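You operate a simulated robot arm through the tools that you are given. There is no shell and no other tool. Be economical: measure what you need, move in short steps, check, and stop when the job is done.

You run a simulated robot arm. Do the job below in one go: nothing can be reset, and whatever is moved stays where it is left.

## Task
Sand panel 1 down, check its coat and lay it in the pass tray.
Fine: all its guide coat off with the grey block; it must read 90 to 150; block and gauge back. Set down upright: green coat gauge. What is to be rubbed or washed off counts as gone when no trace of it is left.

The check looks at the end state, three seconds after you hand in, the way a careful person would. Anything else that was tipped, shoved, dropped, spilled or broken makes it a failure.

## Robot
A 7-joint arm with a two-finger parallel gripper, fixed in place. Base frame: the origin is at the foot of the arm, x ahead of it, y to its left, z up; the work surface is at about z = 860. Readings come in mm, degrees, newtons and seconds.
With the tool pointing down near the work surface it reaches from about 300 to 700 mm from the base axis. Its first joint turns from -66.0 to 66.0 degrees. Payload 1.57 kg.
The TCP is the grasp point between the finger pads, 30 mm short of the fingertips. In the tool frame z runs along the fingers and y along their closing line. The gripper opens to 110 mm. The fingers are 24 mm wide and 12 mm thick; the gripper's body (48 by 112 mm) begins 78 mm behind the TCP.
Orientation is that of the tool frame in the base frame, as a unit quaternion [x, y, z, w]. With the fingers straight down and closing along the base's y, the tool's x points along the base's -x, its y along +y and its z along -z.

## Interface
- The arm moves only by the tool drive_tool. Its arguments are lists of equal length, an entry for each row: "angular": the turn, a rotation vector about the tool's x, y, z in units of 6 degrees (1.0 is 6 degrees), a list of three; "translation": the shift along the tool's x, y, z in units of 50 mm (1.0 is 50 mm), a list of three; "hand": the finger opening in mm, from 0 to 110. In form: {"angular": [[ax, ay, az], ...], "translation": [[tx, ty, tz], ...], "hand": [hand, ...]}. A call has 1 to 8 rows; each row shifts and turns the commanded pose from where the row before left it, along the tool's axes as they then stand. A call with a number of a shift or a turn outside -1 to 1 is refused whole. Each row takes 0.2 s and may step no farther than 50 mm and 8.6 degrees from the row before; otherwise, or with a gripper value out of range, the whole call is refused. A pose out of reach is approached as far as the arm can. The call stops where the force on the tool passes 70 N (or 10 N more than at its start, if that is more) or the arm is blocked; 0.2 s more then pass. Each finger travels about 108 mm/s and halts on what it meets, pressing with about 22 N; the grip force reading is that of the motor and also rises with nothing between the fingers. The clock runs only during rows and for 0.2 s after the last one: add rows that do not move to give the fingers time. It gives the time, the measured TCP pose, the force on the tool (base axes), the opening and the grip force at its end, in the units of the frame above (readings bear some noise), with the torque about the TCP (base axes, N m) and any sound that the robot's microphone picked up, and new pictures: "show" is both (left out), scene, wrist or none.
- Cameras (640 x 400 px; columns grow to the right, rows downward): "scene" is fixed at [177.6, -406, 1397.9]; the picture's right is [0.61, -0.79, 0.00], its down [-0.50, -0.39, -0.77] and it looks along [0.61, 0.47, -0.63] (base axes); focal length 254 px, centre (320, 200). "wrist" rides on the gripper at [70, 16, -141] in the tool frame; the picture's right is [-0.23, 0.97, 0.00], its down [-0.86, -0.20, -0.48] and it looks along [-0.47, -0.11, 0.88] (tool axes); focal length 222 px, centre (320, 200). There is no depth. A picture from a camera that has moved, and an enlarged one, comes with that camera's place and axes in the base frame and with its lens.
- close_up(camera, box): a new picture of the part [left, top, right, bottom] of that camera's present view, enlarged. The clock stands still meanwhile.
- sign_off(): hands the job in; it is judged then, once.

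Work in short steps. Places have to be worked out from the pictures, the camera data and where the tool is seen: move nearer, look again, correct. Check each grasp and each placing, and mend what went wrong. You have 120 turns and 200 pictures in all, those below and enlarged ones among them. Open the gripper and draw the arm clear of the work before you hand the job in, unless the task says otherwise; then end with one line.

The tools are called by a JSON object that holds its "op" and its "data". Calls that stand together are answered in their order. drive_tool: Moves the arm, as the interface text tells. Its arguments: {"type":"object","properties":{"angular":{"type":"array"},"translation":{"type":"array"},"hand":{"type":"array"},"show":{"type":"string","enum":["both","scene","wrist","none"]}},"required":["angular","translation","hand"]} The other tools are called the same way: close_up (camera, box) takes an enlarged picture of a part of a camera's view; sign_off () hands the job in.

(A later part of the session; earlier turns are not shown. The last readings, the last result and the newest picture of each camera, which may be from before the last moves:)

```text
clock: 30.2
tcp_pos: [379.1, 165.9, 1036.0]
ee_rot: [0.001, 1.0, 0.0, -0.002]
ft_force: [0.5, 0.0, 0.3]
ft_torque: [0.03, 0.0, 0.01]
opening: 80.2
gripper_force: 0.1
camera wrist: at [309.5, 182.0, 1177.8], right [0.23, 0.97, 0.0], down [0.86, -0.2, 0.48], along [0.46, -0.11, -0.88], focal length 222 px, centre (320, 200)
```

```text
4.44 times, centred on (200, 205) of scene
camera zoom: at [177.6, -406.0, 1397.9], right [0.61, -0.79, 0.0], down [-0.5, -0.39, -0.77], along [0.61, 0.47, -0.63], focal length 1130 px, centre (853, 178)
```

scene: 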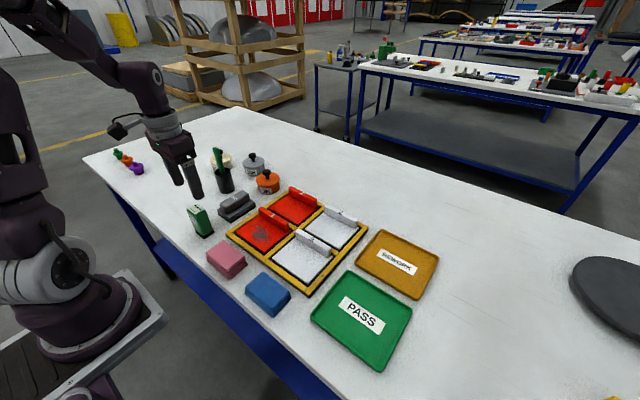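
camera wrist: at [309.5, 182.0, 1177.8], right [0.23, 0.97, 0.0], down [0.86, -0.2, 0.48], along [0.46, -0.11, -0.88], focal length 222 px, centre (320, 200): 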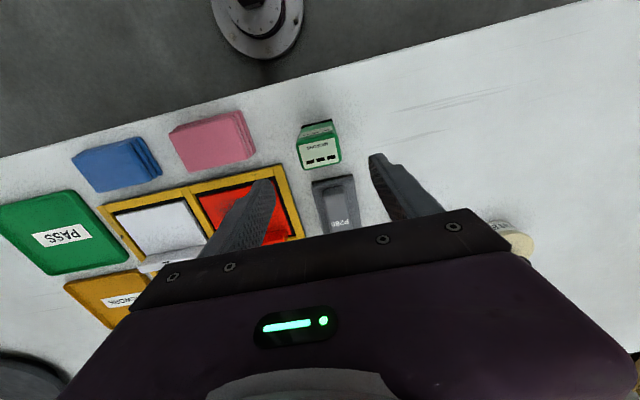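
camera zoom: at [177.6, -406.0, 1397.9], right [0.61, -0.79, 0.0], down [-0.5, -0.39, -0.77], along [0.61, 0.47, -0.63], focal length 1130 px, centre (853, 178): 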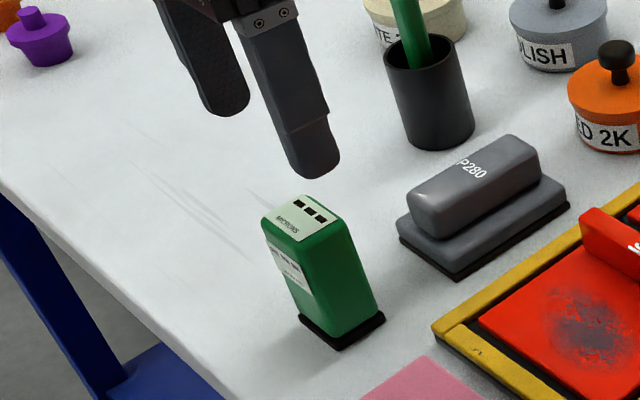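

I measure the gauge with an enlarged wrist picture before going down.

{"op": "close_up", "data": {"camera": "wrist", "box": [260, 90, 420, 230]}}

```text
2.86 times, centred on (340, 160) of wrist
camera zoom: at [309.5, 182.0, 1177.8], right [0.23, 0.97, 0.0], down [0.86, -0.2, 0.48], along [0.46, -0.11, -0.88], focal length 635 px, centre (263, 314)
```

zoom: 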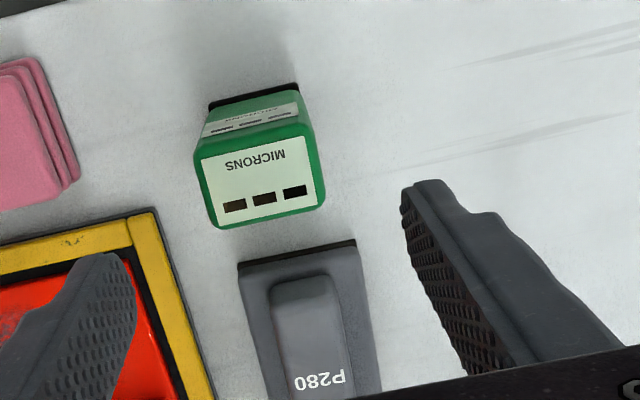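

The gauge is centred at (374, 166), with a top near z 950. I descend over it with the fingers on its y sides.

{"op": "drive_tool", "data": {"angular": [[0, 0, 0], [0, 0, 0], [0, 0, 0], [0, 0, 0]], "translation": [[0.1, 0, 0.9], [0, 0, 0.8], [0, 0, 0.6], [0, 0, 0]], "hand": [80, 80, 80, 80]}}

{"op": "close_up", "data": {"camera": "scene", "box": [160, 160, 240, 250]}}

```text
clock: 31.2
tcp_pos: [373.1, 165.3, 922.1]
ee_rot: [0.001, 1.0, -0.001, -0.002]
ft_force: [-0.2, -0.1, -0.5]
ft_torque: [-0.01, -0.02, -0.02]
opening: 80.2
gripper_force: 0.1
camera wrist: at [303.1, 182.2, 1063.0], right [0.23, 0.97, 0.0], down [0.86, -0.2, 0.48], along [0.46, -0.11, -0.88], focal length 222 px, centre (320, 200)
```

scene: 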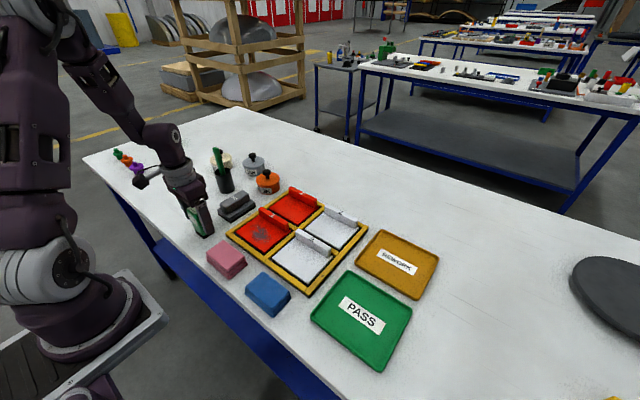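
wrist: 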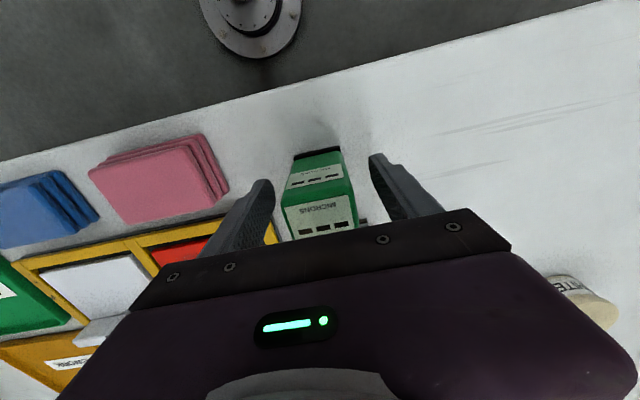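

```text
4.44 times, centred on (200, 205) of scene
camera zoom: at [177.6, -406.0, 1397.9], right [0.61, -0.79, 0.0], down [-0.5, -0.39, -0.77], along [0.61, 0.47, -0.63], focal length 1130 px, centre (853, 178)
```

zoom: 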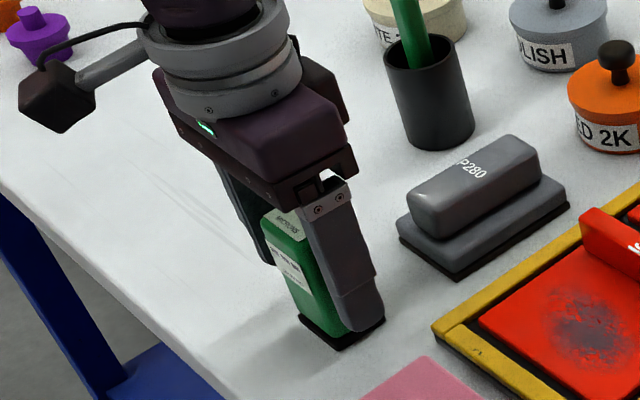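

Well centred, and the display is visible to the wrist camera. I close on the gauge.

{"op": "drive_tool", "data": {"angular": [[0, 0, 0], [0, 0, 0], [0, 0, 0], [0, 0, 0]], "translation": [[0, 0, 0], [0, 0, 0], [0, 0, 0], [0, 0, 0]], "hand": [55, 30, 25, 25], "show": "wrist"}}

{"op": "close_up", "data": {"camera": "wrist", "box": [260, 130, 380, 240]}}

```text
clock: 32.2
tcp_pos: [371.1, 166.1, 921.0]
ee_rot: [0.0, 1.0, 0.001, -0.001]
ft_force: [1.1, -0.3, -1.0]
ft_torque: [0.0, 0.01, 0.01]
opening: 45.8
gripper_force: 22.3
camera wrist: at [303.2, 182.2, 1063.3], right [0.23, 0.97, 0.0], down [0.86, -0.2, 0.47], along [0.46, -0.11, -0.88], focal length 222 px, centre (320, 200)
```

wrist: 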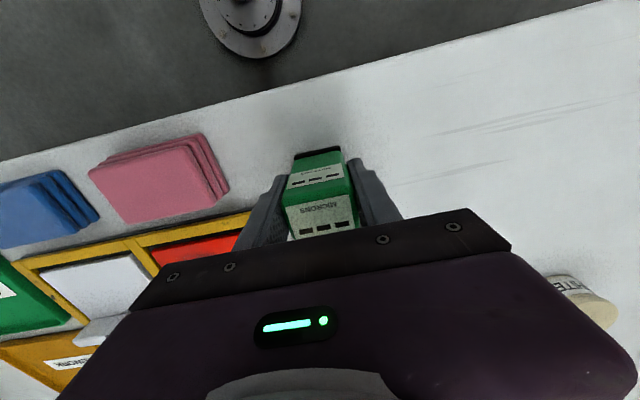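

```text
3.64 times, centred on (320, 185) of wrist
camera zoom: at [303.2, 182.2, 1063.3], right [0.23, 0.97, 0.0], down [0.86, -0.2, 0.47], along [0.46, -0.11, -0.88], focal length 808 px, centre (320, 254)
```

zoom: 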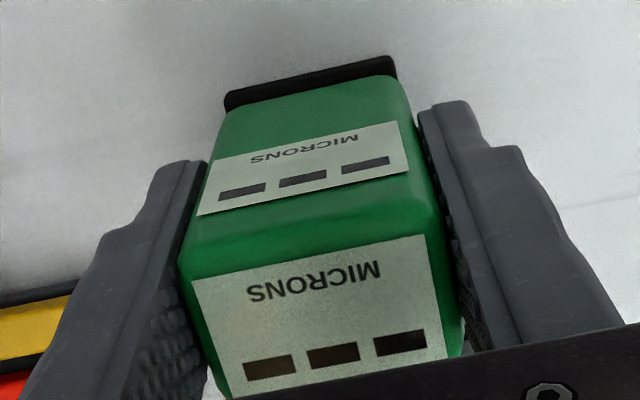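

Gauge gripped; both displays are readable. Home TCP is (373, 165.5, 921). I lift it and carry it over panel 1.

{"op": "drive_tool", "data": {"angular": [[0, 0, 0], [0, 0, 0], [0, 0, 0], [0, 0, 0], [0, 0, 0], [0, 0, 0], [0, 0, 0], [0, 0, 0]], "translation": [[0, 0, -0.9], [0, 0, -0.9], [-0.723, -0.475, 0], [-0.723, -0.475, 0], [-0.723, -0.475, 0], [-0.723, -0.475, 0], [-0.723, -0.475, 0], [-0.723, -0.475, 0]], "hand": [25, 25, 25, 25, 25, 25, 25, 25]}}

{"op": "close_up", "data": {"camera": "scene", "box": [230, 150, 350, 230]}}

```text
clock: 34.0
tcp_pos: [589.6, 21.5, 1009.7]
ee_rot: [0.0, 1.0, 0.0, -0.002]
ft_force: [-0.3, 0.7, -0.7]
ft_torque: [-0.01, 0.03, -0.01]
opening: 46.0
gripper_force: 21.7
camera wrist: at [520.8, 39.0, 1151.4], right [0.23, 0.97, 0.0], down [0.86, -0.2, 0.48], along [0.46, -0.11, -0.88], focal length 222 px, centre (320, 200)
```

scene: 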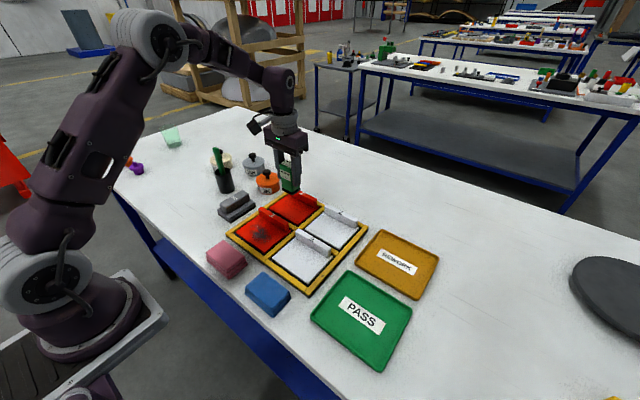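
wrist: 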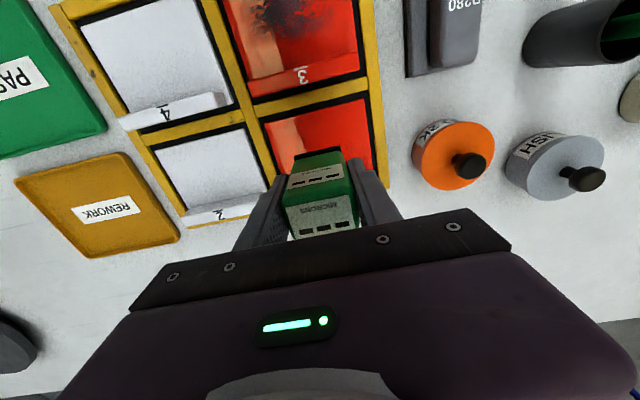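

```text
5.00 times, centred on (290, 190) of scene
camera zoom: at [177.7, -406.0, 1397.9], right [0.61, -0.79, 0.0], down [-0.5, -0.39, -0.77], along [0.61, 0.47, -0.63], focal length 1271 px, centre (470, 250)
```

zoom: 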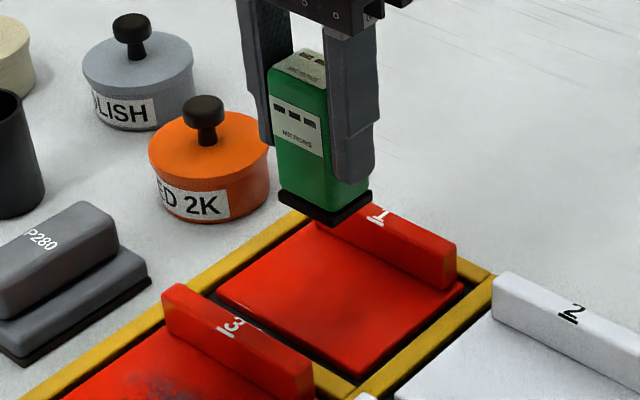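

I lower the gauge onto panel 1's face; contact is expected near TCP z 939.

{"op": "drive_tool", "data": {"angular": [[0, 0, 0], [0, 0, 0], [0, 0, 0], [0, 0, 0], [0, 0, 0], [0, 0, 0]], "translation": [[0, 0, 0.6], [0, 0, 0.6], [0, 0, 0.1], [0, 0, 0.08], [0, 0, 0.06], [0, 0, 0]], "hand": [25, 25, 25, 25, 25, 25], "show": "none"}}

{"op": "close_up", "data": {"camera": "wrist", "box": [260, 130, 380, 240]}}

{"op": "close_up", "data": {"camera": "scene", "box": [250, 150, 330, 220]}}

```text
clock: 35.4
tcp_pos: [588.4, 22.2, 938.5]
ee_rot: [0.0, 1.0, 0.0, -0.001]
ft_force: [-4.8, 1.9, 21.3]
ft_torque: [0.02, 0.29, 0.0]
opening: 45.7
gripper_force: 22.2
```

```text
3.64 times, centred on (320, 185) of wrist
camera zoom: at [520.1, 39.5, 1080.9], right [0.23, 0.97, 0.0], down [0.86, -0.2, 0.48], along [0.46, -0.11, -0.88], focal length 808 px, centre (320, 254)
```

zoom: 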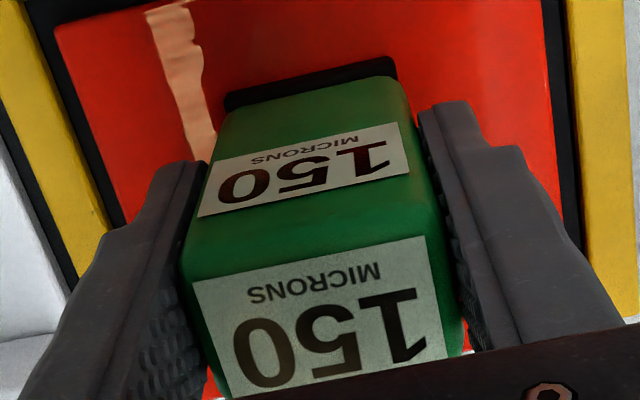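

```text
5.71 times, centred on (290, 185) of scene
camera zoom: at [177.1, -405.9, 1398.0], right [0.61, -0.79, 0.0], down [-0.5, -0.39, -0.77], along [0.61, 0.47, -0.63], focal length 1453 px, centre (491, 286)
```

zoom: 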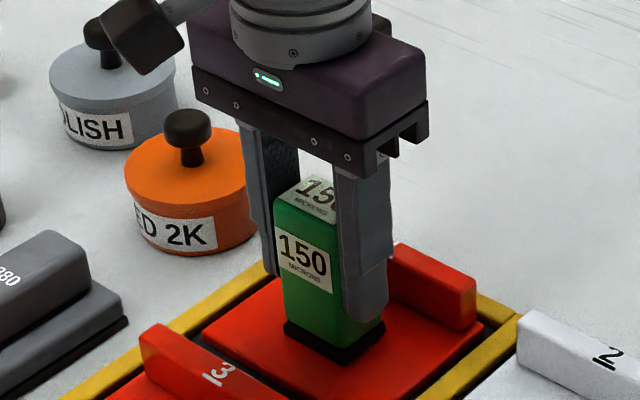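

It reads 150, right at the limit, so I'll sand a bit more for a safe margin. First the gauge goes back home.

{"op": "drive_tool", "data": {"angular": [[0, 0, 0], [0, 0, 0], [0, 0, 0], [0, 0, 0], [0, 0, 0], [0, 0, 0], [0, 0, 0], [0, 0, 0]], "translation": [[0, 0, -0.6], [0, 0, -0.9], [0.723, 0.475, 0], [0.723, 0.475, 0], [0.723, 0.475, 0], [0.723, 0.475, 0], [0.723, 0.475, 0], [0.723, 0.475, 0]], "hand": [25, 25, 25, 25, 25, 25, 25, 25], "show": "none"}}

{"op": "drive_tool", "data": {"angular": [[0, 0, 0], [0, 0, 0]], "translation": [[0, 0, 0.7], [0, 0, 0]], "hand": [25, 25]}}

```text
clock: 37.2
tcp_pos: [372.9, 164.4, 1016.3]
ee_rot: [0.0, 1.0, 0.0, -0.001]
ft_force: [-0.3, 0.2, -1.4]
ft_torque: [-0.04, 0.03, 0.01]
opening: 46.0
gripper_force: 21.6
```

```text
clock: 37.8
tcp_pos: [372.8, 165.0, 978.5]
ee_rot: [0.001, 1.0, 0.0, -0.002]
ft_force: [0.2, 0.6, -0.9]
ft_torque: [0.04, 0.03, 0.01]
opening: 46.0
gripper_force: 21.7
camera wrist: at [303.8, 181.6, 1120.6], right [0.23, 0.97, 0.0], down [0.86, -0.2, 0.47], along [0.46, -0.11, -0.88], focal length 222 px, centre (320, 200)
```

scene: 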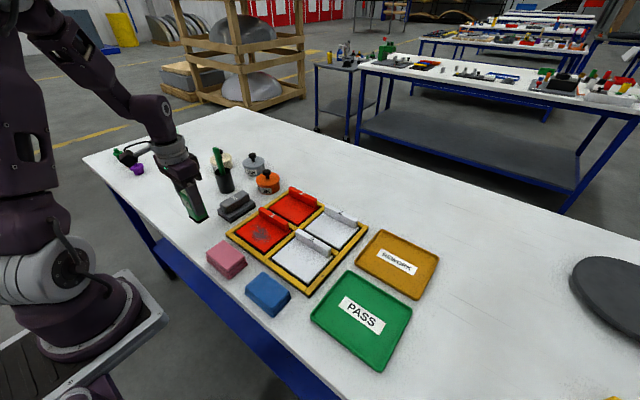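
wrist: 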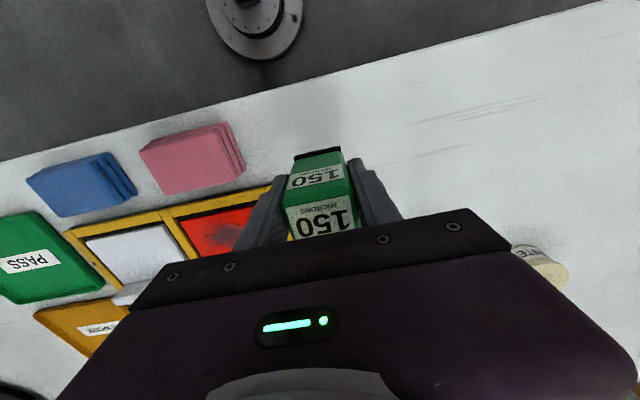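

I lower the gauge the last 57 mm, gently.

{"op": "drive_tool", "data": {"angular": [[0, 0, 0], [0, 0, 0], [0, 0, 0], [0, 0, 0], [0, 0, 0], [0, 0, 0]], "translation": [[0, 0, 0.8], [0, 0, 0.2], [0, 0, 0.08], [0, 0, 0.06], [0, 0, 0.02], [0, 0, 0]], "hand": [25, 25, 25, 25, 25, 25], "show": "none"}}

{"op": "close_up", "data": {"camera": "scene", "box": [160, 160, 240, 250]}}

```text
clock: 39.2
tcp_pos: [372.7, 164.7, 920.2]
ee_rot: [0.001, 1.0, 0.0, -0.002]
ft_force: [-1.7, -0.5, 7.5]
ft_torque: [-0.07, -0.05, 0.01]
opening: 45.7
gripper_force: 22.3
```

```text
4.44 times, centred on (200, 205) of scene
camera zoom: at [177.5, -406.0, 1397.9], right [0.61, -0.79, 0.0], down [-0.5, -0.39, -0.77], along [0.61, 0.47, -0.63], focal length 1130 px, centre (853, 178)
```

zoom: 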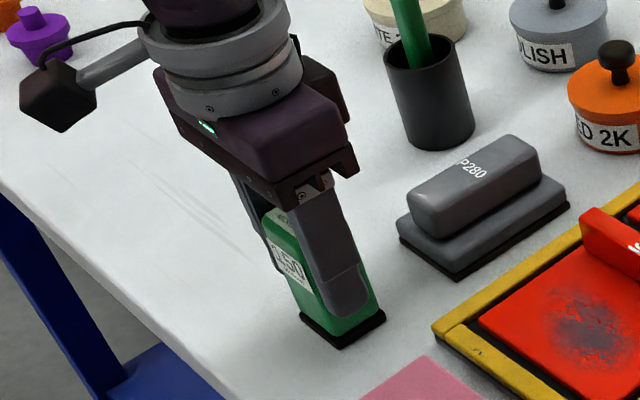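

It's resting on the table at its home. I release and rise clear, then move back over the block.

{"op": "drive_tool", "data": {"angular": [[0, 0, 0], [0, 0, 0], [0, 0, 0], [0, 0, 0], [0, 0, 0]], "translation": [[0, 0, 0], [0, 0, 0], [0, 0, -0.4], [0, 0, -0.9], [0, 0, -0.9]], "hand": [80, 80, 80, 80, 80], "show": "none"}}

{"op": "drive_tool", "data": {"angular": [[0, 0, 0], [0, 0, 0], [0, 0, 0], [0, 0, 0], [0, 0, 0], [0, 0, 0]], "translation": [[-0.825, 0.12, 0], [-0.825, 0.12, 0], [-0.825, 0.11, 0], [0, 0, 0.9], [0, 0, 0.4], [0, 0, 0]], "hand": [70, 70, 70, 70, 70, 70]}}

{"op": "close_up", "data": {"camera": "scene", "box": [160, 150, 280, 240]}}

```text
clock: 40.4
tcp_pos: [372.4, 165.8, 1031.8]
ee_rot: [0.001, 1.0, 0.0, -0.002]
ft_force: [-0.1, 0.1, 0.3]
ft_torque: [0.0, 0.01, 0.02]
opening: 80.0
gripper_force: 0.1
```

```text
clock: 41.8
tcp_pos: [497.3, 183.6, 965.9]
ee_rot: [0.0, 1.0, 0.0, -0.001]
ft_force: [0.9, -0.2, -0.2]
ft_torque: [0.0, -0.01, 0.01]
opening: 70.1
gripper_force: 0.1
camera wrist: at [428.2, 200.2, 1107.2], right [0.23, 0.97, 0.0], down [0.86, -0.2, 0.48], along [0.46, -0.11, -0.88], focal length 222 px, centre (320, 200)
```

scene: 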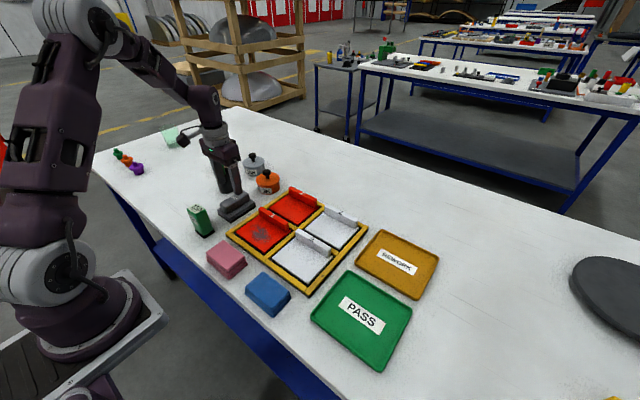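
wrist: 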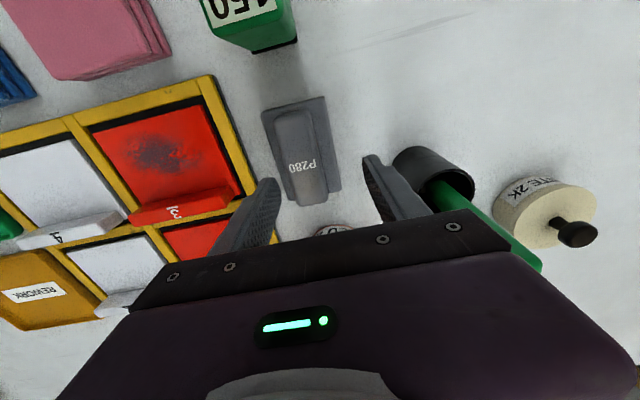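

```text
4.44 times, centred on (220, 195) of scene
camera zoom: at [177.6, -406.0, 1397.9], right [0.61, -0.79, 0.0], down [-0.5, -0.39, -0.77], along [0.61, 0.47, -0.63], focal length 1130 px, centre (764, 222)
```

zoom: 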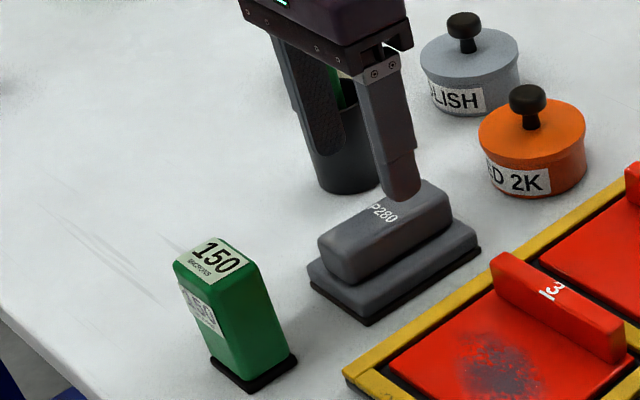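

The gauge stands upright at home. I descend onto the block's handle again (to TCP z 912), grip and lift.

{"op": "drive_tool", "data": {"angular": [[0, 0, 0], [0, 0, 0], [0, 0, 0], [0, 0, 0], [0, 0, 0], [0, 0, 0], [0, 0, 0]], "translation": [[0, -0.03, 0.7], [0, 0, 0.37], [0, 0, 0], [0, 0, 0], [0, 0, 0], [0, 0, 0], [0, 0, 0]], "hand": [70, 70, 50, 20, 20, 20, 20], "show": "none"}}

{"op": "drive_tool", "data": {"angular": [[0, 0, 0], [0, 0, 0], [0, 0, 0], [0, 0, 0], [0, 0, 0], [0, 0, 0], [0, 0, 0], [0, 0, 0]], "translation": [[0, 0, -0.6], [0, 0, -0.8], [0, 0, -0.8], [-0.366, -0.632, 0], [-0.366, -0.632, 0], [-0.366, -0.632, 0], [-0.366, -0.632, 0], [-0.366, -0.632, 0]], "hand": [20, 20, 20, 20, 20, 20, 20, 20], "show": "none"}}

{"op": "drive_tool", "data": {"angular": [[0, 0, 1], [0, 0, 1], [0, 0, 1], [0, 0, 1], [0, 0, 1], [0, 0, 1], [0, 0, 1], [0, 0, 1]], "translation": [[0, 0, 0], [0, 0, 0], [0, 0, 0], [0, 0, 0], [0, 0, 0], [0, 0, 0], [0, 0, 0], [0, 0, 0]], "hand": [20, 20, 20, 20, 20, 20, 20, 20], "show": "none"}}

{"op": "drive_tool", "data": {"angular": [[0, 0, 1], [0, 0, 1], [0, 0, 1], [0, 0, 1], [0, 0, 1], [0, 0, 1], [0, 0, 1], [0, 0, 0]], "translation": [[0, 0, 0], [0, 0, 0], [0, 0, 0], [0, 0, 0], [0, 0, 0], [0, 0, 0], [0, 0, 0], [0, 0, 0]], "hand": [20, 20, 20, 20, 20, 20, 20, 20]}}

{"op": "close_up", "data": {"camera": "scene", "box": [230, 150, 350, 230]}}

```text
clock: 43.4
tcp_pos: [496.3, 182.3, 911.9]
ee_rot: [0.0, 1.0, 0.0, -0.001]
ft_force: [-0.8, 0.2, 0.3]
ft_torque: [0.02, 0.0, 0.01]
opening: 33.5
gripper_force: 22.0
```

```text
clock: 45.2
tcp_pos: [587.9, 22.5, 1022.1]
ee_rot: [0.001, 1.0, 0.0, -0.001]
ft_force: [0.7, -0.1, -1.9]
ft_torque: [0.05, 0.02, 0.02]
opening: 33.7
gripper_force: 22.7
```

```text
clock: 47.0
tcp_pos: [587.1, 23.3, 1021.8]
ee_rot: [0.408, 0.913, -0.001, -0.002]
ft_force: [-0.3, 0.9, -1.5]
ft_torque: [0.02, 0.0, 0.0]
opening: 33.3
gripper_force: 22.0
```

```text
clock: 48.8
tcp_pos: [588.1, 23.1, 1022.4]
ee_rot: [0.708, 0.706, -0.002, -0.001]
ft_force: [0.0, -0.3, -1.4]
ft_torque: [0.04, 0.0, 0.01]
opening: 33.4
gripper_force: 21.9
camera wrist: at [605.2, 93.5, 1163.4], right [0.97, -0.23, 0.0], down [-0.2, -0.85, 0.48], along [-0.11, -0.47, -0.88], focal length 222 px, centre (320, 200)
```

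scene: 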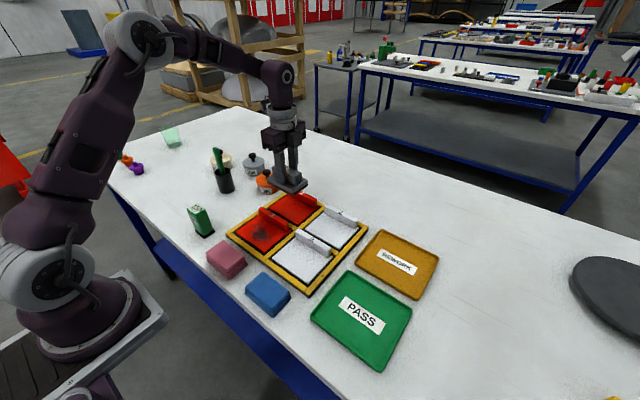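
wrist: 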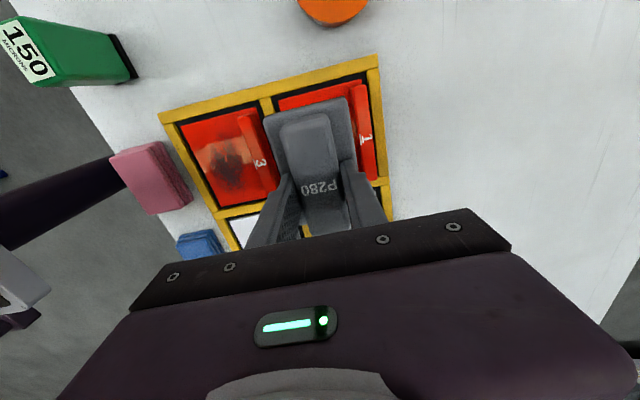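

```text
5.00 times, centred on (290, 190) of scene
camera zoom: at [177.7, -406.0, 1397.9], right [0.61, -0.79, 0.0], down [-0.5, -0.39, -0.77], along [0.61, 0.47, -0.63], focal length 1271 px, centre (470, 250)
```

zoom: 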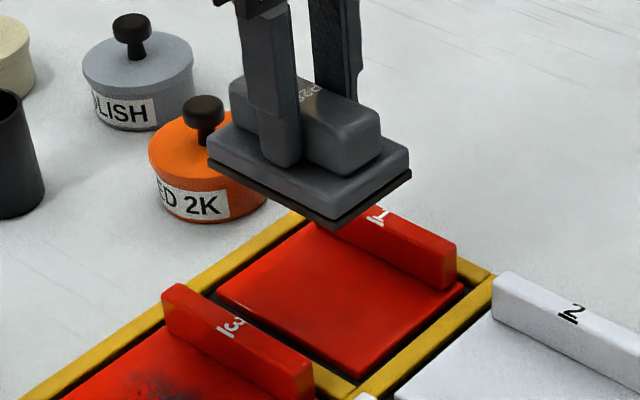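

Down gently to contact (about 929), then one further moderate set of strokes (about 110 mm), then lift.

{"op": "drive_tool", "data": {"angular": [[0, 0, 0], [0, 0, 0], [0, 0, 0], [0, 0, 0], [0, 0, 0], [0, 0, 0]], "translation": [[0, 0, 0.8], [0, 0, 0.8], [0, 0, 0.12], [0, 0, 0.1], [0, 0, 0.05], [0, 0, 0]], "hand": [20, 20, 20, 20, 20, 20], "show": "none"}}

{"op": "drive_tool", "data": {"angular": [[0, 0, 0], [0, 0, 0], [0, 0, 0], [0, 0, 0], [0, 0, 0], [0, 0, 0], [0, 0, 0]], "translation": [[0.2, 0, 0], [-0.4, 0, 0], [0.4, 0, 0], [-0.2, 0.16, 0], [0, -0.32, 0], [0, 0.32, 0], [0, -0.16, 0]], "hand": [20, 20, 20, 20, 20, 20, 20], "show": "none"}}

{"op": "drive_tool", "data": {"angular": [[0, 0, 0], [0, 0, 0], [0, 0, 0], [0, 0, 0], [0, 0, 0], [0, 0, 0], [0, 0, 0]], "translation": [[0, 0, -0.8], [0, 0, -0.8], [0.8, -0.4, -0.3], [0.8, -0.4, -0.3], [0.8, -0.4, 0], [0.8, -0.4, 0], [0, 0, 0]], "hand": [20, 20, 20, 20, 20, 20, 20], "show": "none"}}

{"op": "close_up", "data": {"camera": "scene", "box": [270, 185, 330, 227]}}

```text
clock: 50.2
tcp_pos: [588.1, 22.8, 930.3]
ee_rot: [0.708, 0.706, 0.0, 0.0]
ft_force: [-2.8, -1.4, 34.9]
ft_torque: [0.07, 0.13, -0.01]
opening: 33.5
gripper_force: 22.5
```

```text
clock: 51.8
tcp_pos: [589.3, 22.6, 929.8]
ee_rot: [0.708, 0.706, 0.001, 0.001]
ft_force: [11.8, 0.2, 34.9]
ft_torque: [0.2, -0.17, -0.07]
opening: 33.6
gripper_force: 21.8
```

```text
clock: 53.4
tcp_pos: [506.3, 184.6, 1039.5]
ee_rot: [0.708, 0.706, -0.001, -0.001]
ft_force: [0.3, -0.1, -1.6]
ft_torque: [-0.01, -0.02, 0.0]
opening: 33.6
gripper_force: 22.2
```

```text
9.52 times, centred on (300, 206) of scene
camera zoom: at [177.7, -405.9, 1397.9], right [0.61, -0.79, 0.0], down [-0.5, -0.39, -0.77], along [0.61, 0.47, -0.63], focal length 2421 px, centre (510, 143)
```

zoom: 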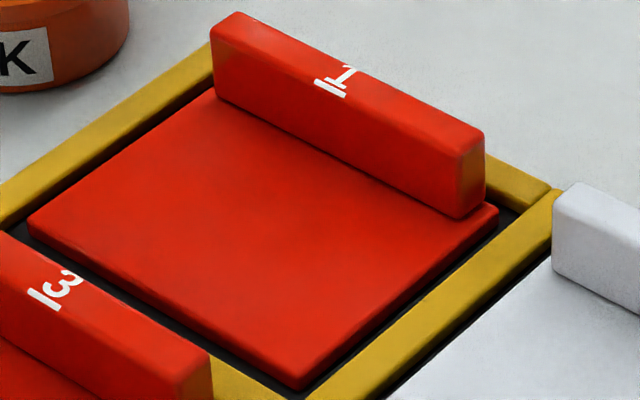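

Still clean. I take the block home again: turn back, align, and lower.

{"op": "drive_tool", "data": {"angular": [[0, 0, 0], [0, 0, -1], [0, 0, -1], [0, 0, -1], [0, 0, -1], [0, 0, -1], [0, 0, -1], [0, 0, -1]], "translation": [[-0.05, -0.2, 0], [0, 0, 0], [0, 0, 0], [0, 0, 0], [0, 0, 0], [0, 0, 0], [0, 0, 0], [0, 0, 0]], "hand": [20, 20, 20, 20, 20, 20, 20, 20], "show": "none"}}

{"op": "drive_tool", "data": {"angular": [[0, 0, -1], [0, 0, -1], [0, 0, -1], [0, 0, -1], [0, 0, -1], [0, 0, -1], [0, 0, -1], [0, 0, -1]], "translation": [[0, 0, 0], [0, 0, 0], [0, 0, 0], [0, 0, 0], [0, 0, 0], [0, 0, 0], [0, 0, 0], [0, 0, 0]], "hand": [20, 20, 20, 20, 20, 20, 20, 20]}}

```text
clock: 55.2
tcp_pos: [499.4, 180.0, 1038.9]
ee_rot: [0.407, 0.914, -0.001, -0.002]
ft_force: [0.5, -0.6, -2.0]
ft_torque: [0.02, 0.0, 0.01]
opening: 33.5
gripper_force: 22.0
```

```text
clock: 57.0
tcp_pos: [498.0, 180.9, 1038.8]
ee_rot: [0.001, 1.0, 0.0, -0.002]
ft_force: [1.2, 0.1, -0.7]
ft_torque: [0.0, -0.02, -0.01]
opening: 33.4
gripper_force: 22.2
camera wrist: at [429.2, 197.6, 1180.6], right [0.23, 0.97, 0.0], down [0.86, -0.2, 0.48], along [0.46, -0.11, -0.88], focal length 222 px, centre (320, 200)
```

scene: 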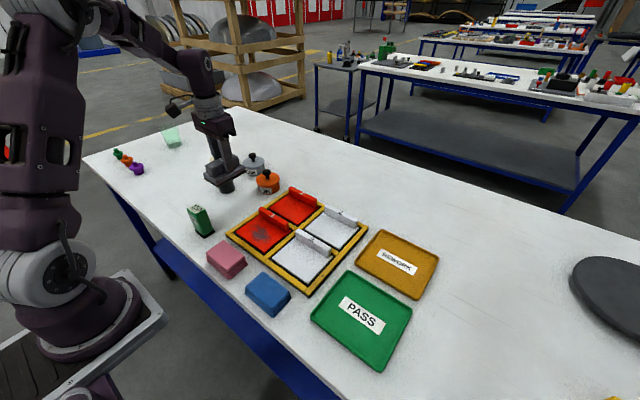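
wrist: 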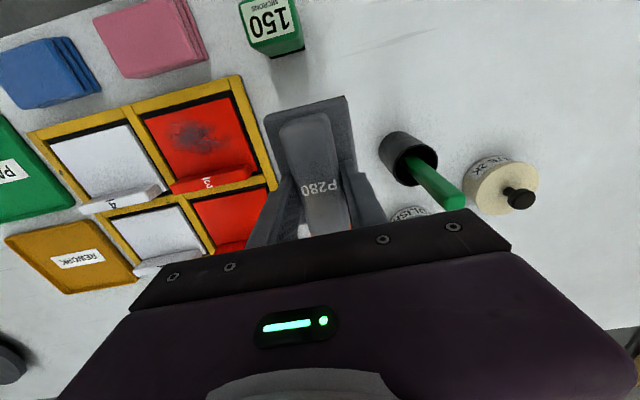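

I lower the block at home and release.

{"op": "drive_tool", "data": {"angular": [[0, 0, 0], [0, 0, 0], [0, 0, 0], [0, 0, 0], [0, 0, 0], [0, 0, 0], [0, 0, 0], [0, 0, 0]], "translation": [[0.03, 0.03, 0.8], [0, 0, 0.8], [0, 0, 0.6], [0, 0, 0.2], [0, 0, 0.08], [0, 0, 0.05], [0, 0, 0.04], [0, 0, 0]], "hand": [20, 20, 20, 20, 20, 20, 20, 20], "show": "none"}}

{"op": "close_up", "data": {"camera": "scene", "box": [200, 160, 280, 230]}}

```text
clock: 58.8
tcp_pos: [495.2, 182.5, 911.2]
ee_rot: [0.001, 1.0, 0.002, -0.002]
ft_force: [-8.2, -0.6, 41.0]
ft_torque: [-0.21, 0.43, -0.12]
opening: 33.5
gripper_force: 22.0
```

```text
5.71 times, centred on (240, 195) of scene
camera zoom: at [176.8, -406.2, 1398.0], right [0.61, -0.79, 0.0], down [-0.5, -0.39, -0.77], along [0.61, 0.47, -0.63], focal length 1453 px, centre (777, 229)
```

zoom: 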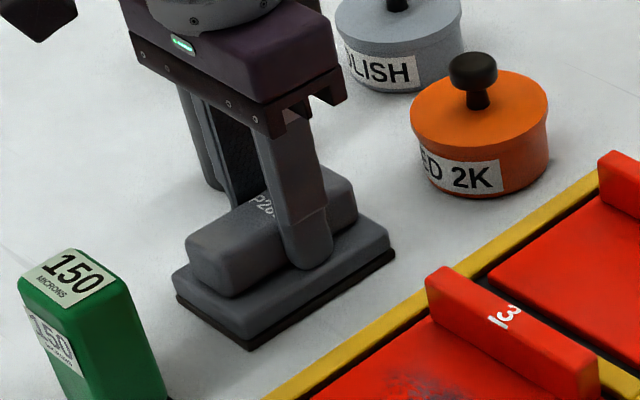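

It has drifted by about 5 mm from where it began, so I nudge it up, over (+4, −3 mm), and down before releasing.

{"op": "drive_tool", "data": {"angular": [[0, 0, 0], [0, 0, 0], [0, 0, 0], [0, 0, 0], [0, 0, 0]], "translation": [[0, 0, -0.16], [-0.09, -0.06, 0], [0, 0, 0.06], [0, 0, 0.06], [0, 0, 0.01]], "hand": [20, 20, 20, 20, 20], "show": "none"}}

{"op": "drive_tool", "data": {"angular": [[0, 0, 0], [0, 0, 0], [0, 0, 0], [0, 0, 0], [0, 0, 0]], "translation": [[0, 0, 0], [0, 0, 0], [0, 0, -0.5], [0, 0, -1], [0, 0, -1]], "hand": [60, 60, 60, 60, 60], "show": "none"}}

{"op": "drive_tool", "data": {"angular": [[0, 0, 0], [0, 0, 0], [0, 0, 0], [0, 0, 0]], "translation": [[0.82, -0.09, 0], [0.82, -0.09, 0], [0.82, -0.09, 0], [0, 0, 0]], "hand": [80, 80, 80, 80]}}

{"op": "close_up", "data": {"camera": "scene", "box": [160, 160, 280, 250]}}

```text
clock: 60.0
tcp_pos: [500.0, 179.8, 912.5]
ee_rot: [0.001, 1.0, 0.001, -0.002]
ft_force: [-2.3, -0.9, 5.5]
ft_torque: [-0.07, -0.23, -0.04]
opening: 33.4
gripper_force: 21.9
```

```text
clock: 61.2
tcp_pos: [500.3, 178.0, 1037.8]
ee_rot: [0.001, 1.0, -0.001, -0.002]
ft_force: [-0.5, 0.0, 0.3]
ft_torque: [-0.04, 0.01, 0.02]
opening: 60.0
gripper_force: 0.1
```

```text
clock: 62.2
tcp_pos: [376.6, 165.9, 1037.6]
ee_rot: [0.002, 1.0, 0.0, -0.001]
ft_force: [0.3, -0.7, 0.6]
ft_torque: [-0.01, 0.0, 0.01]
opening: 79.7
gripper_force: 0.1
camera wrist: at [308.6, 182.2, 1178.9], right [0.23, 0.97, 0.0], down [0.86, -0.2, 0.48], along [0.46, -0.11, -0.88], focal length 222 px, centre (320, 200)
```

scene: 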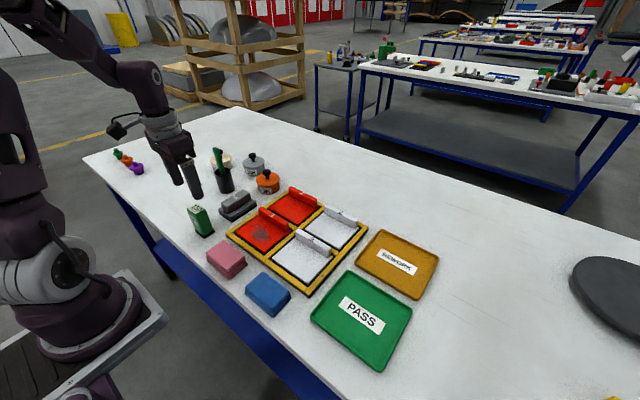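
wrist: 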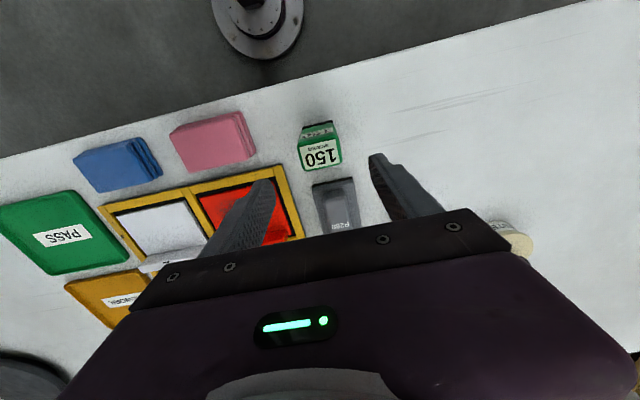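

```text
4.44 times, centred on (220, 205) of scene
camera zoom: at [177.6, -406.0, 1397.9], right [0.61, -0.79, 0.0], down [-0.5, -0.39, -0.77], along [0.61, 0.47, -0.63], focal length 1130 px, centre (764, 178)
```

zoom: 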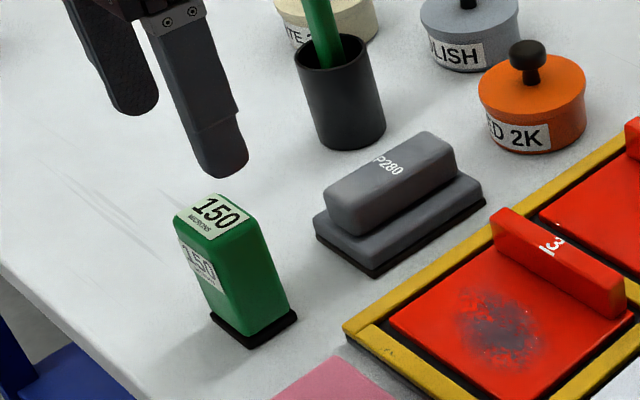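

Block home. I pick up the gauge again as before and carry it to panel 1.

{"op": "drive_tool", "data": {"angular": [[0, 0, 0], [0, 0, 0], [0, 0, 0], [0, 0, 0], [0, 0, 0], [0, 0, 0], [0, 0, 0], [0, 0, 0]], "translation": [[0.07, -0.01, 0.9], [0, 0, 0.8], [0, 0, 0.62], [0, 0, 0], [0, 0, 0], [0, 0, 0], [0, 0, 0], [0, 0, 0]], "hand": [80, 80, 80, 80, 55, 30, 25, 25], "show": "none"}}

{"op": "drive_tool", "data": {"angular": [[0, 0, 0], [0, 0, 0], [0, 0, 0], [0, 0, 0], [0, 0, 0], [0, 0, 0], [0, 0, 0], [0, 0, 0]], "translation": [[0, 0, -0.9], [0, 0, -0.9], [-0.723, -0.475, 0], [-0.723, -0.475, 0], [-0.723, -0.475, 0], [-0.723, -0.475, 0], [-0.723, -0.475, 0], [-0.723, -0.475, 0]], "hand": [25, 25, 25, 25, 25, 25, 25, 25]}}

```text
clock: 64.0
tcp_pos: [374.4, 165.5, 919.9]
ee_rot: [0.001, 1.0, 0.0, -0.002]
ft_force: [0.9, 0.7, -0.2]
ft_torque: [0.0, 0.01, -0.02]
opening: 45.7
gripper_force: 22.4
```

```text
clock: 65.8
tcp_pos: [590.6, 22.6, 1010.5]
ee_rot: [0.002, 1.0, 0.0, -0.002]
ft_force: [0.7, -0.3, -1.7]
ft_torque: [0.0, 0.03, 0.01]
opening: 45.9
gripper_force: 22.3
camera wrist: at [522.2, 38.5, 1152.5], right [0.23, 0.97, 0.0], down [0.86, -0.2, 0.47], along [0.46, -0.11, -0.88], focal length 222 px, centre (320, 200)
```

scene: 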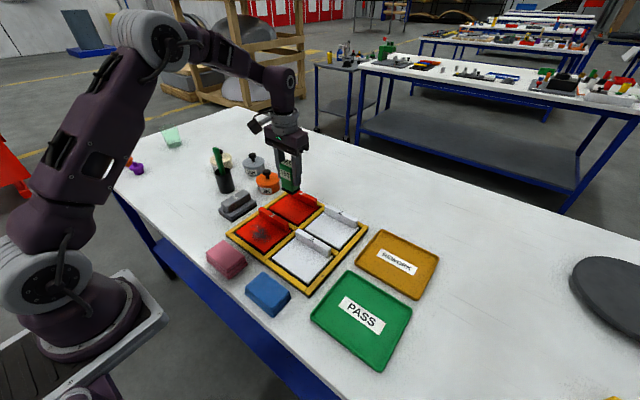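
wrist: 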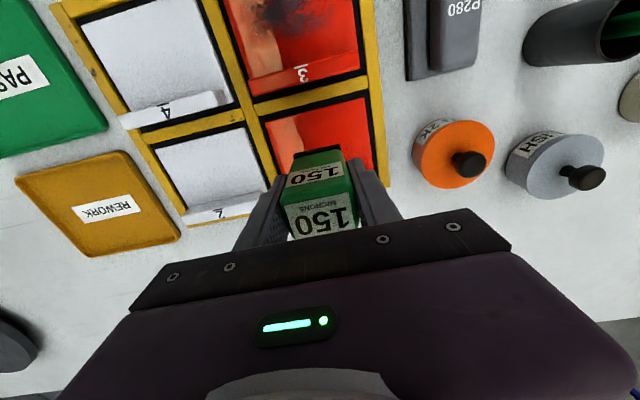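

I press the gauge on the panel for a new reading.

{"op": "drive_tool", "data": {"angular": [[0, 0, 0], [0, 0, 0], [0, 0, 0], [0, 0, 0], [0, 0, 0], [0, 0, 0]], "translation": [[0, 0, 0.6], [0, 0, 0.6], [0, 0, 0.1], [0, 0, 0.08], [0, 0, 0.06], [0, 0, 0]], "hand": [25, 25, 25, 25, 25, 25], "show": "none"}}

{"op": "close_up", "data": {"camera": "wrist", "box": [260, 130, 380, 240]}}

```text
clock: 67.2
tcp_pos: [590.5, 23.7, 938.4]
ee_rot: [0.001, 1.0, 0.0, -0.001]
ft_force: [-2.2, 0.0, 9.7]
ft_torque: [0.0, 0.14, 0.0]
opening: 45.5
gripper_force: 22.1
```

```text
3.64 times, centred on (320, 185) of wrist
camera zoom: at [521.9, 39.4, 1080.3], right [0.23, 0.97, 0.0], down [0.86, -0.2, 0.48], along [0.46, -0.11, -0.88], focal length 808 px, centre (320, 254)
```

zoom: 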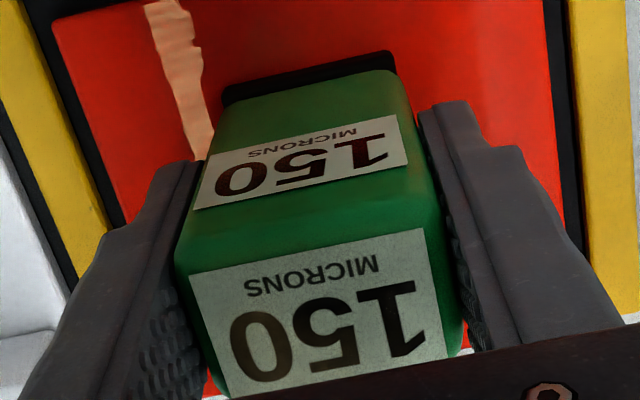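

It still shows 150. I press a bit more firmly and hold, in case the reading hasn't been refreshed.

{"op": "drive_tool", "data": {"angular": [[0, 0, 0], [0, 0, 0], [0, 0, 0], [0, 0, 0], [0, 0, 0], [0, 0, 0], [0, 0, 0]], "translation": [[0, 0, -0.2], [0, 0, 0], [0, 0, 0.14], [0, 0, 0.09], [0, 0, 0], [0, 0, 0], [0, 0, 0]], "hand": [25, 25, 25, 25, 25, 25, 25], "show": "none"}}

{"op": "close_up", "data": {"camera": "wrist", "box": [260, 130, 380, 240]}}

```text
clock: 68.8
tcp_pos: [590.2, 23.1, 936.3]
ee_rot: [0.001, 1.0, -0.001, -0.001]
ft_force: [2.4, 0.4, 22.2]
ft_torque: [-0.04, -0.1, -0.01]
opening: 45.8
gripper_force: 21.7
```

```text
3.64 times, centred on (320, 185) of wrist
camera zoom: at [521.9, 39.2, 1078.8], right [0.23, 0.97, 0.0], down [0.86, -0.2, 0.48], along [0.46, -0.11, -0.88], focal length 808 px, centre (320, 254)
```

zoom: 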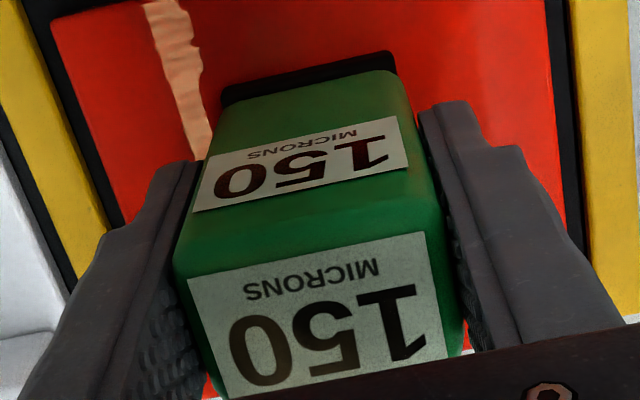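

Same 150 after further sanding. I try one more spot on panel 1, nearer its corner, to understand the reading.

{"op": "drive_tool", "data": {"angular": [[0, 0, 0], [0, 0, 0], [0, 0, 0], [0, 0, 0], [0, 0, 0], [0, 0, 0], [0, 0, 0]], "translation": [[0, 0, -0.3], [0.3, 0.6, 0], [0, 0, 0], [0, 0, 0.2], [0, 0, 0.08], [0, 0, 0.04], [0, 0, 0]], "hand": [25, 25, 25, 25, 25, 25, 25], "show": "none"}}

{"op": "close_up", "data": {"camera": "wrist", "box": [260, 130, 380, 240]}}

{"op": "close_up", "data": {"camera": "scene", "box": [250, 150, 330, 220]}}

```text
clock: 70.4
tcp_pos: [575.6, 52.6, 937.8]
ee_rot: [0.001, 1.0, 0.0, 0.0]
ft_force: [-5.9, 0.5, 21.7]
ft_torque: [-0.02, 0.1, -0.05]
opening: 45.9
gripper_force: 21.8
```

```text
3.64 times, centred on (320, 185) of wrist
camera zoom: at [506.7, 69.6, 1078.6], right [0.23, 0.97, 0.0], down [0.86, -0.2, 0.48], along [0.46, -0.11, -0.88], focal length 808 px, centre (320, 254)
```

zoom: 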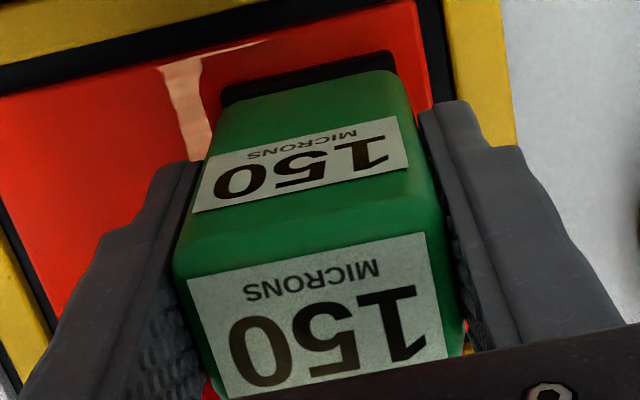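

```text
5.71 times, centred on (290, 185) of scene
camera zoom: at [177.1, -406.0, 1398.0], right [0.61, -0.79, 0.0], down [-0.5, -0.39, -0.77], along [0.61, 0.47, -0.63], focal length 1453 px, centre (491, 286)
```

zoom: 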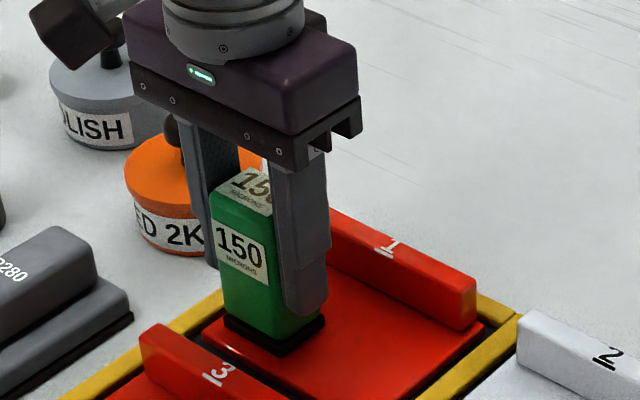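

The panel reads 150 everywhere, unaffected by the extra rubbing, so it's within 90–150. I return the gauge to its home.

{"op": "drive_tool", "data": {"angular": [[0, 0, 0], [0, 0, 0], [0, 0, 0], [0, 0, 0], [0, 0, 0], [0, 0, 0], [0, 0, 0], [0, 0, 0]], "translation": [[0, 0, -0.6], [0, 0, -0.9], [0.675, 0.377, 0], [0.675, 0.377, 0], [0.675, 0.377, 0], [0.675, 0.377, 0], [0.675, 0.377, 0], [0.675, 0.377, 0]], "hand": [25, 25, 25, 25, 25, 25, 25, 25], "show": "none"}}

{"op": "drive_tool", "data": {"angular": [[0, 0, 0], [0, 0, 0]], "translation": [[0, 0, 0.7], [0, 0, 0]], "hand": [25, 25], "show": "none"}}

```text
clock: 72.2
tcp_pos: [373.4, 166.9, 1012.5]
ee_rot: [0.001, 1.0, 0.0, -0.002]
ft_force: [0.1, 0.7, -1.8]
ft_torque: [-0.01, -0.01, 0.0]
opening: 45.6
gripper_force: 21.9
```

```text
clock: 72.8
tcp_pos: [373.3, 165.8, 975.9]
ee_rot: [0.001, 1.0, 0.0, -0.002]
ft_force: [-0.8, 0.4, -1.7]
ft_torque: [-0.01, -0.03, 0.02]
opening: 45.8
gripper_force: 22.1
```

At (373, 166), as before. I lower gently to the table.

{"op": "drive_tool", "data": {"angular": [[0, 0, 0], [0, 0, 0], [0, 0, 0], [0, 0, 0], [0, 0, 0], [0, 0, 0]], "translation": [[0, 0, 0.8], [0, 0, 0.2], [0, 0, 0.06], [0, 0, 0.04], [0, 0, 0.02], [0, 0, 0]], "hand": [25, 25, 25, 25, 25, 25], "show": "none"}}

{"op": "close_up", "data": {"camera": "scene", "box": [160, 160, 240, 250]}}

```text
clock: 74.2
tcp_pos: [373.3, 167.0, 920.8]
ee_rot: [0.001, 1.0, 0.0, -0.001]
ft_force: [0.9, 0.6, -2.1]
ft_torque: [-0.02, 0.0, 0.03]
opening: 45.8
gripper_force: 22.3
```

```text
4.44 times, centred on (200, 205) of scene
camera zoom: at [177.7, -405.9, 1397.9], right [0.61, -0.79, 0.0], down [-0.5, -0.39, -0.77], along [0.61, 0.47, -0.63], focal length 1130 px, centre (853, 178)
```

zoom: 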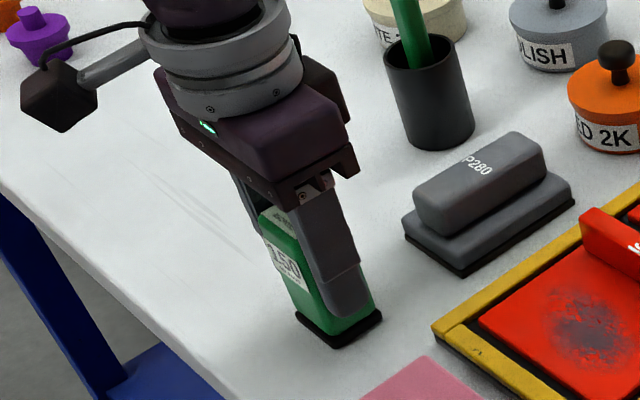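

No contact yet; lower in 1 mm steps until it rests.

{"op": "drive_tool", "data": {"angular": [[0, 0, 0], [0, 0, 0], [0, 0, 0], [0, 0, 0]], "translation": [[-0.02, -0.03, 0.02], [0, 0, 0.02], [0, 0, 0.02], [0, 0, 0]], "hand": [25, 25, 25, 25], "show": "none"}}

```text
clock: 75.2
tcp_pos: [373.8, 165.0, 918.0]
ee_rot: [0.001, 1.0, 0.0, -0.002]
ft_force: [-2.2, -3.0, 22.4]
ft_torque: [-0.15, -0.07, 0.02]
opening: 45.9
gripper_force: 22.1
```

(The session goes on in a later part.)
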